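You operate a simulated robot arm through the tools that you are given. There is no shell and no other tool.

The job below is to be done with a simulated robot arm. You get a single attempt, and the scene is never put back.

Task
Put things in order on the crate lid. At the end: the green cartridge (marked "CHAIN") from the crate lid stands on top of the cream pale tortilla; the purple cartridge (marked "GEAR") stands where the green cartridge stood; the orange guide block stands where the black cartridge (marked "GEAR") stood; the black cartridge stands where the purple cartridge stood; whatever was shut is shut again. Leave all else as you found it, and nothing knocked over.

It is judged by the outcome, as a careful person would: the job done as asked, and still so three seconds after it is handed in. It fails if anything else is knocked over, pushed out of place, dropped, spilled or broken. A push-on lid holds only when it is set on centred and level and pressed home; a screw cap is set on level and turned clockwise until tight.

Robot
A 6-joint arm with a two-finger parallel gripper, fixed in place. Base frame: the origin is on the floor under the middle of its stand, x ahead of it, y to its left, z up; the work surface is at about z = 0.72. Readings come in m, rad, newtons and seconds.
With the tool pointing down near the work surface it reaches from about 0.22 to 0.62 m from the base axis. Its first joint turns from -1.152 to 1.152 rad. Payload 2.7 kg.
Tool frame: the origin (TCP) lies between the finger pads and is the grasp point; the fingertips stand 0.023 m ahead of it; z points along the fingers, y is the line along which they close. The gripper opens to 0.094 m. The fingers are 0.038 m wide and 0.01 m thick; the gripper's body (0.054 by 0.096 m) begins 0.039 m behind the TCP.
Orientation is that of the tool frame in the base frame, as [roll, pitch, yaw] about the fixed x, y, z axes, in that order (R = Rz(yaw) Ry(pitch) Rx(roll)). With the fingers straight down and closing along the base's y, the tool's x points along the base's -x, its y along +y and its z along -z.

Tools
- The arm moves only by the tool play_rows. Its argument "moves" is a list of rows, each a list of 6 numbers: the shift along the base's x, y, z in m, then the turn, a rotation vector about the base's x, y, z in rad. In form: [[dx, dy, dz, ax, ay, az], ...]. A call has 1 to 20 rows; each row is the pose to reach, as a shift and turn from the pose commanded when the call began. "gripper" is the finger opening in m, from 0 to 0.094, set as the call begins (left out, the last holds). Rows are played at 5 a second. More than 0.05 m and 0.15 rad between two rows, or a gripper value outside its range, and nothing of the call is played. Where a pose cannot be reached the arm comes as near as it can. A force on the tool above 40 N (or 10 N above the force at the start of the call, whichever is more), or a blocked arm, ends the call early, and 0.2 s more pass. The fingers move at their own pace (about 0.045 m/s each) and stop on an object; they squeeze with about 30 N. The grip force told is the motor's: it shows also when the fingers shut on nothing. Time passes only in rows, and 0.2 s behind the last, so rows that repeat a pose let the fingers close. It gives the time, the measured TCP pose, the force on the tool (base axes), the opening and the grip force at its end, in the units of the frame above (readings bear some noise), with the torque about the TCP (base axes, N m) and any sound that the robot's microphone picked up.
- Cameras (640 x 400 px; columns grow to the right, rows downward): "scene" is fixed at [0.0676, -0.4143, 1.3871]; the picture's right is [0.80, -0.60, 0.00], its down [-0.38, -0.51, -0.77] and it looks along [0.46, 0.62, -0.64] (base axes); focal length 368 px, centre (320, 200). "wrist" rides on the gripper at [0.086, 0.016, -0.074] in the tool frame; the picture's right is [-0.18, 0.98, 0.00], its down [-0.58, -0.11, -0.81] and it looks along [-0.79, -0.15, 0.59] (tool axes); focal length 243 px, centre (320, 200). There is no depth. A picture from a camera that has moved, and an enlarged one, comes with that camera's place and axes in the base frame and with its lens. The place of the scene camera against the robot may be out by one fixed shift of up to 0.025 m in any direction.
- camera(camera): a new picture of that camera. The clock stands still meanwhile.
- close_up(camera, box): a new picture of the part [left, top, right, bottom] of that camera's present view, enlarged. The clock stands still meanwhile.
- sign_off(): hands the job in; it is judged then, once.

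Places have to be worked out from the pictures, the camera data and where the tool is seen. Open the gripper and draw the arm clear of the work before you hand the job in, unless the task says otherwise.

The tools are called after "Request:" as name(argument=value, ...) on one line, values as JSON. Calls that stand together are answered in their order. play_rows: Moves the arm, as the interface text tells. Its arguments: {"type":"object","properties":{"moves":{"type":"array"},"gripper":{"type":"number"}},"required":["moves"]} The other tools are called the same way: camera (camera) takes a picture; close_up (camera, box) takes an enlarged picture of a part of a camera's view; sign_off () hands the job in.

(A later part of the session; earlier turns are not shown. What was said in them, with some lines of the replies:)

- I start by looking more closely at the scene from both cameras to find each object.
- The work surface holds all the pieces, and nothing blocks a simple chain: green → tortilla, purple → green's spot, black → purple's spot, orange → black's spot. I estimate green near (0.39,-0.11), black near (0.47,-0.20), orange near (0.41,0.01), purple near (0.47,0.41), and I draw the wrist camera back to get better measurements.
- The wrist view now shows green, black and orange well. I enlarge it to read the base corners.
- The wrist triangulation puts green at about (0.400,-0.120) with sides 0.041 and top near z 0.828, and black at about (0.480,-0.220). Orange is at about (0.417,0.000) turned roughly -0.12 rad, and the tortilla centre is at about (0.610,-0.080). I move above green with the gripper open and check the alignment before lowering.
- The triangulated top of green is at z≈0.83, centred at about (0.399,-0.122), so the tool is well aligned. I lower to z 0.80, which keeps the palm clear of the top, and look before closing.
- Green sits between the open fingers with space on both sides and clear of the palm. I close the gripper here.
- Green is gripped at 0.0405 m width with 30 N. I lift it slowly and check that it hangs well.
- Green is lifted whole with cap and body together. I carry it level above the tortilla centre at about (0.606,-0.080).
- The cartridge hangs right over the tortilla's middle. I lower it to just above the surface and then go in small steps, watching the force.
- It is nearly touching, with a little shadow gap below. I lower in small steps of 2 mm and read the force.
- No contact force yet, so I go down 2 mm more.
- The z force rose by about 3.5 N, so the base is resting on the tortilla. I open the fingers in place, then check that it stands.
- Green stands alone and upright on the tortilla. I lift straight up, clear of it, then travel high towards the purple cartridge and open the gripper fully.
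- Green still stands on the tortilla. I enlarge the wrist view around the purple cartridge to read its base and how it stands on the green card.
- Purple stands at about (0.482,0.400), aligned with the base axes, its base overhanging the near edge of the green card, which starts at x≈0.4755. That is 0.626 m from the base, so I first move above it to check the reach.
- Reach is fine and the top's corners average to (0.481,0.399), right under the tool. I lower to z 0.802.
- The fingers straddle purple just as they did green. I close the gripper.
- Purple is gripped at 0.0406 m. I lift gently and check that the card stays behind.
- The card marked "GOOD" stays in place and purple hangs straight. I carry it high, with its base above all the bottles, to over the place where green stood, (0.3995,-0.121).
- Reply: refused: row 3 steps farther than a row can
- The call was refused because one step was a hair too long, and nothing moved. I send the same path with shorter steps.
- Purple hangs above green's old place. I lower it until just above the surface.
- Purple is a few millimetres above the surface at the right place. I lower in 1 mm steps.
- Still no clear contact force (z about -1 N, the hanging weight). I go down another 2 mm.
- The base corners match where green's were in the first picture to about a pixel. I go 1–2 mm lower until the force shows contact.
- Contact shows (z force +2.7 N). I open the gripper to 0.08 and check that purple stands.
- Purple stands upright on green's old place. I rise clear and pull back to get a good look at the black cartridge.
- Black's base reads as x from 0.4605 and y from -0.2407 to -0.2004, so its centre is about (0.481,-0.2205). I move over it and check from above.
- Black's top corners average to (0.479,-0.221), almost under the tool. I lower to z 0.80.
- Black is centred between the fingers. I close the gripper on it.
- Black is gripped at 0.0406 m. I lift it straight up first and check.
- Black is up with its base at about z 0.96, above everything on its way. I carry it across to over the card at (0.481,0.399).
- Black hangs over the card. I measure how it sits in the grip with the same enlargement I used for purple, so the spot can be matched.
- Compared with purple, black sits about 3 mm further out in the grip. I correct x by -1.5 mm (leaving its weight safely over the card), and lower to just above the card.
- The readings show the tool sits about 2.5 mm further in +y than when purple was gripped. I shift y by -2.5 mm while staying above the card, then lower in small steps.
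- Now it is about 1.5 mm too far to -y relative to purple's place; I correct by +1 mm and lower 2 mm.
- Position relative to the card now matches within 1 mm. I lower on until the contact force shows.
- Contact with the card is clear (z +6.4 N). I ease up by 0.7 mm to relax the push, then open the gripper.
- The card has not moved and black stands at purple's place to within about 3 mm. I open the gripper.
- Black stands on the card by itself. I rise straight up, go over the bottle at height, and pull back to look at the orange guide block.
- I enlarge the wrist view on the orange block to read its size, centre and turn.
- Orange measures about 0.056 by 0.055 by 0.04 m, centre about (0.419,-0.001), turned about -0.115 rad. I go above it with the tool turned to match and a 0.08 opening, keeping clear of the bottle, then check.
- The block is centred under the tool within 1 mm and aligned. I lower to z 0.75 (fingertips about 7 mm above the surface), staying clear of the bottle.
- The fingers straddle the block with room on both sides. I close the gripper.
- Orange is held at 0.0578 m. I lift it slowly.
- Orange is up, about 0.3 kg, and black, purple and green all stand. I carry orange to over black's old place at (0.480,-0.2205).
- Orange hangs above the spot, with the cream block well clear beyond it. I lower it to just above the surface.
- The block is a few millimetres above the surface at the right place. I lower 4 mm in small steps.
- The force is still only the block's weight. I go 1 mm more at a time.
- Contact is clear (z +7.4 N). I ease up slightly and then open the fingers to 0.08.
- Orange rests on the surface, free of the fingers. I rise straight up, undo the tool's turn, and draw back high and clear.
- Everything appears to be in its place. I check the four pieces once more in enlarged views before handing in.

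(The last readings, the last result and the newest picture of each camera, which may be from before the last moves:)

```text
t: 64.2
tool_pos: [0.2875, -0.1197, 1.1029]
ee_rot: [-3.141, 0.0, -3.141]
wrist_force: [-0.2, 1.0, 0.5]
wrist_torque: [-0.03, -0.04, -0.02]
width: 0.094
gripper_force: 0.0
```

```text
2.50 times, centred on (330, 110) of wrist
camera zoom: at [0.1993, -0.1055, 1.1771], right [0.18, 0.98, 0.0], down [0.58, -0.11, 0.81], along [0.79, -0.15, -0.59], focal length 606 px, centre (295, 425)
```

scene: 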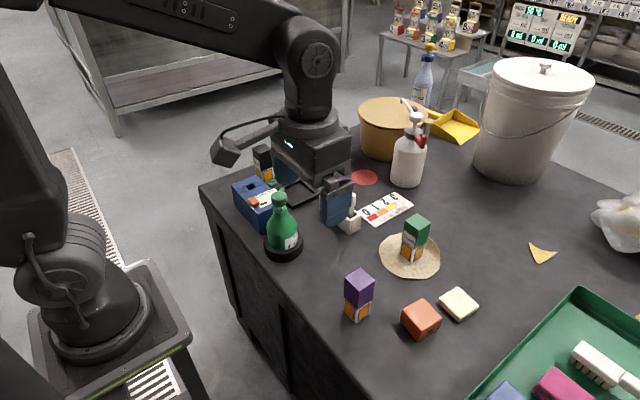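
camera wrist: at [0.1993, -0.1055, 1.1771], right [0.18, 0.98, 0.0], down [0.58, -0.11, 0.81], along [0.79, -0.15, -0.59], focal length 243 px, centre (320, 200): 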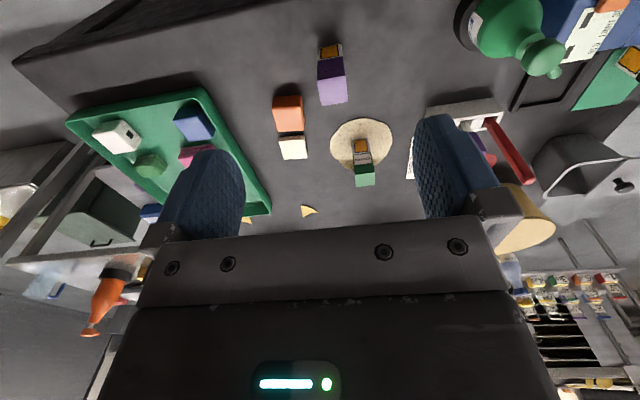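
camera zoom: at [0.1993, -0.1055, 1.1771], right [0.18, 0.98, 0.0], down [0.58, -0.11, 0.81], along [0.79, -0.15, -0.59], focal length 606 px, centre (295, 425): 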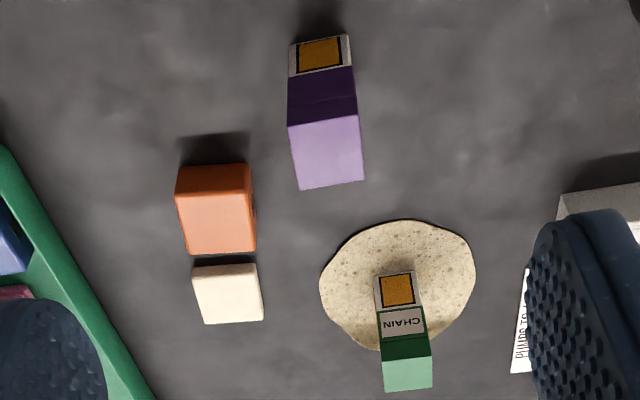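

All four pieces stand upright in their new places: orange's base matches black's old one within about 2 px, and the cream block, tortilla and card are where they were. The gripper is open and the arm is clear, so I hand the job in.

Request:
sign_off()

```text
The job is handed in.
```

The job is done and handed in. In the last pictures all four pieces stand upright, and the gripper is open and clear of the work.

- **Green cartridge ("CHAIN"):** it stands near the middle of the tortilla.
- **Purple cartridge ("GEAR"):** it stands where green stood, with its base corners matching green's to about a pixel in the scene picture.
- **Black cartridge ("GEAR"):** it stands where purple stood, on the near edge of the green "GOOD" card. It is about 3 mm further out than purple was.
- **Orange guide block:** it stands where black stood, within about 2 pixels.

The cream block, the tortilla and the card did not move. I opened nothing, so there was nothing to shut again.
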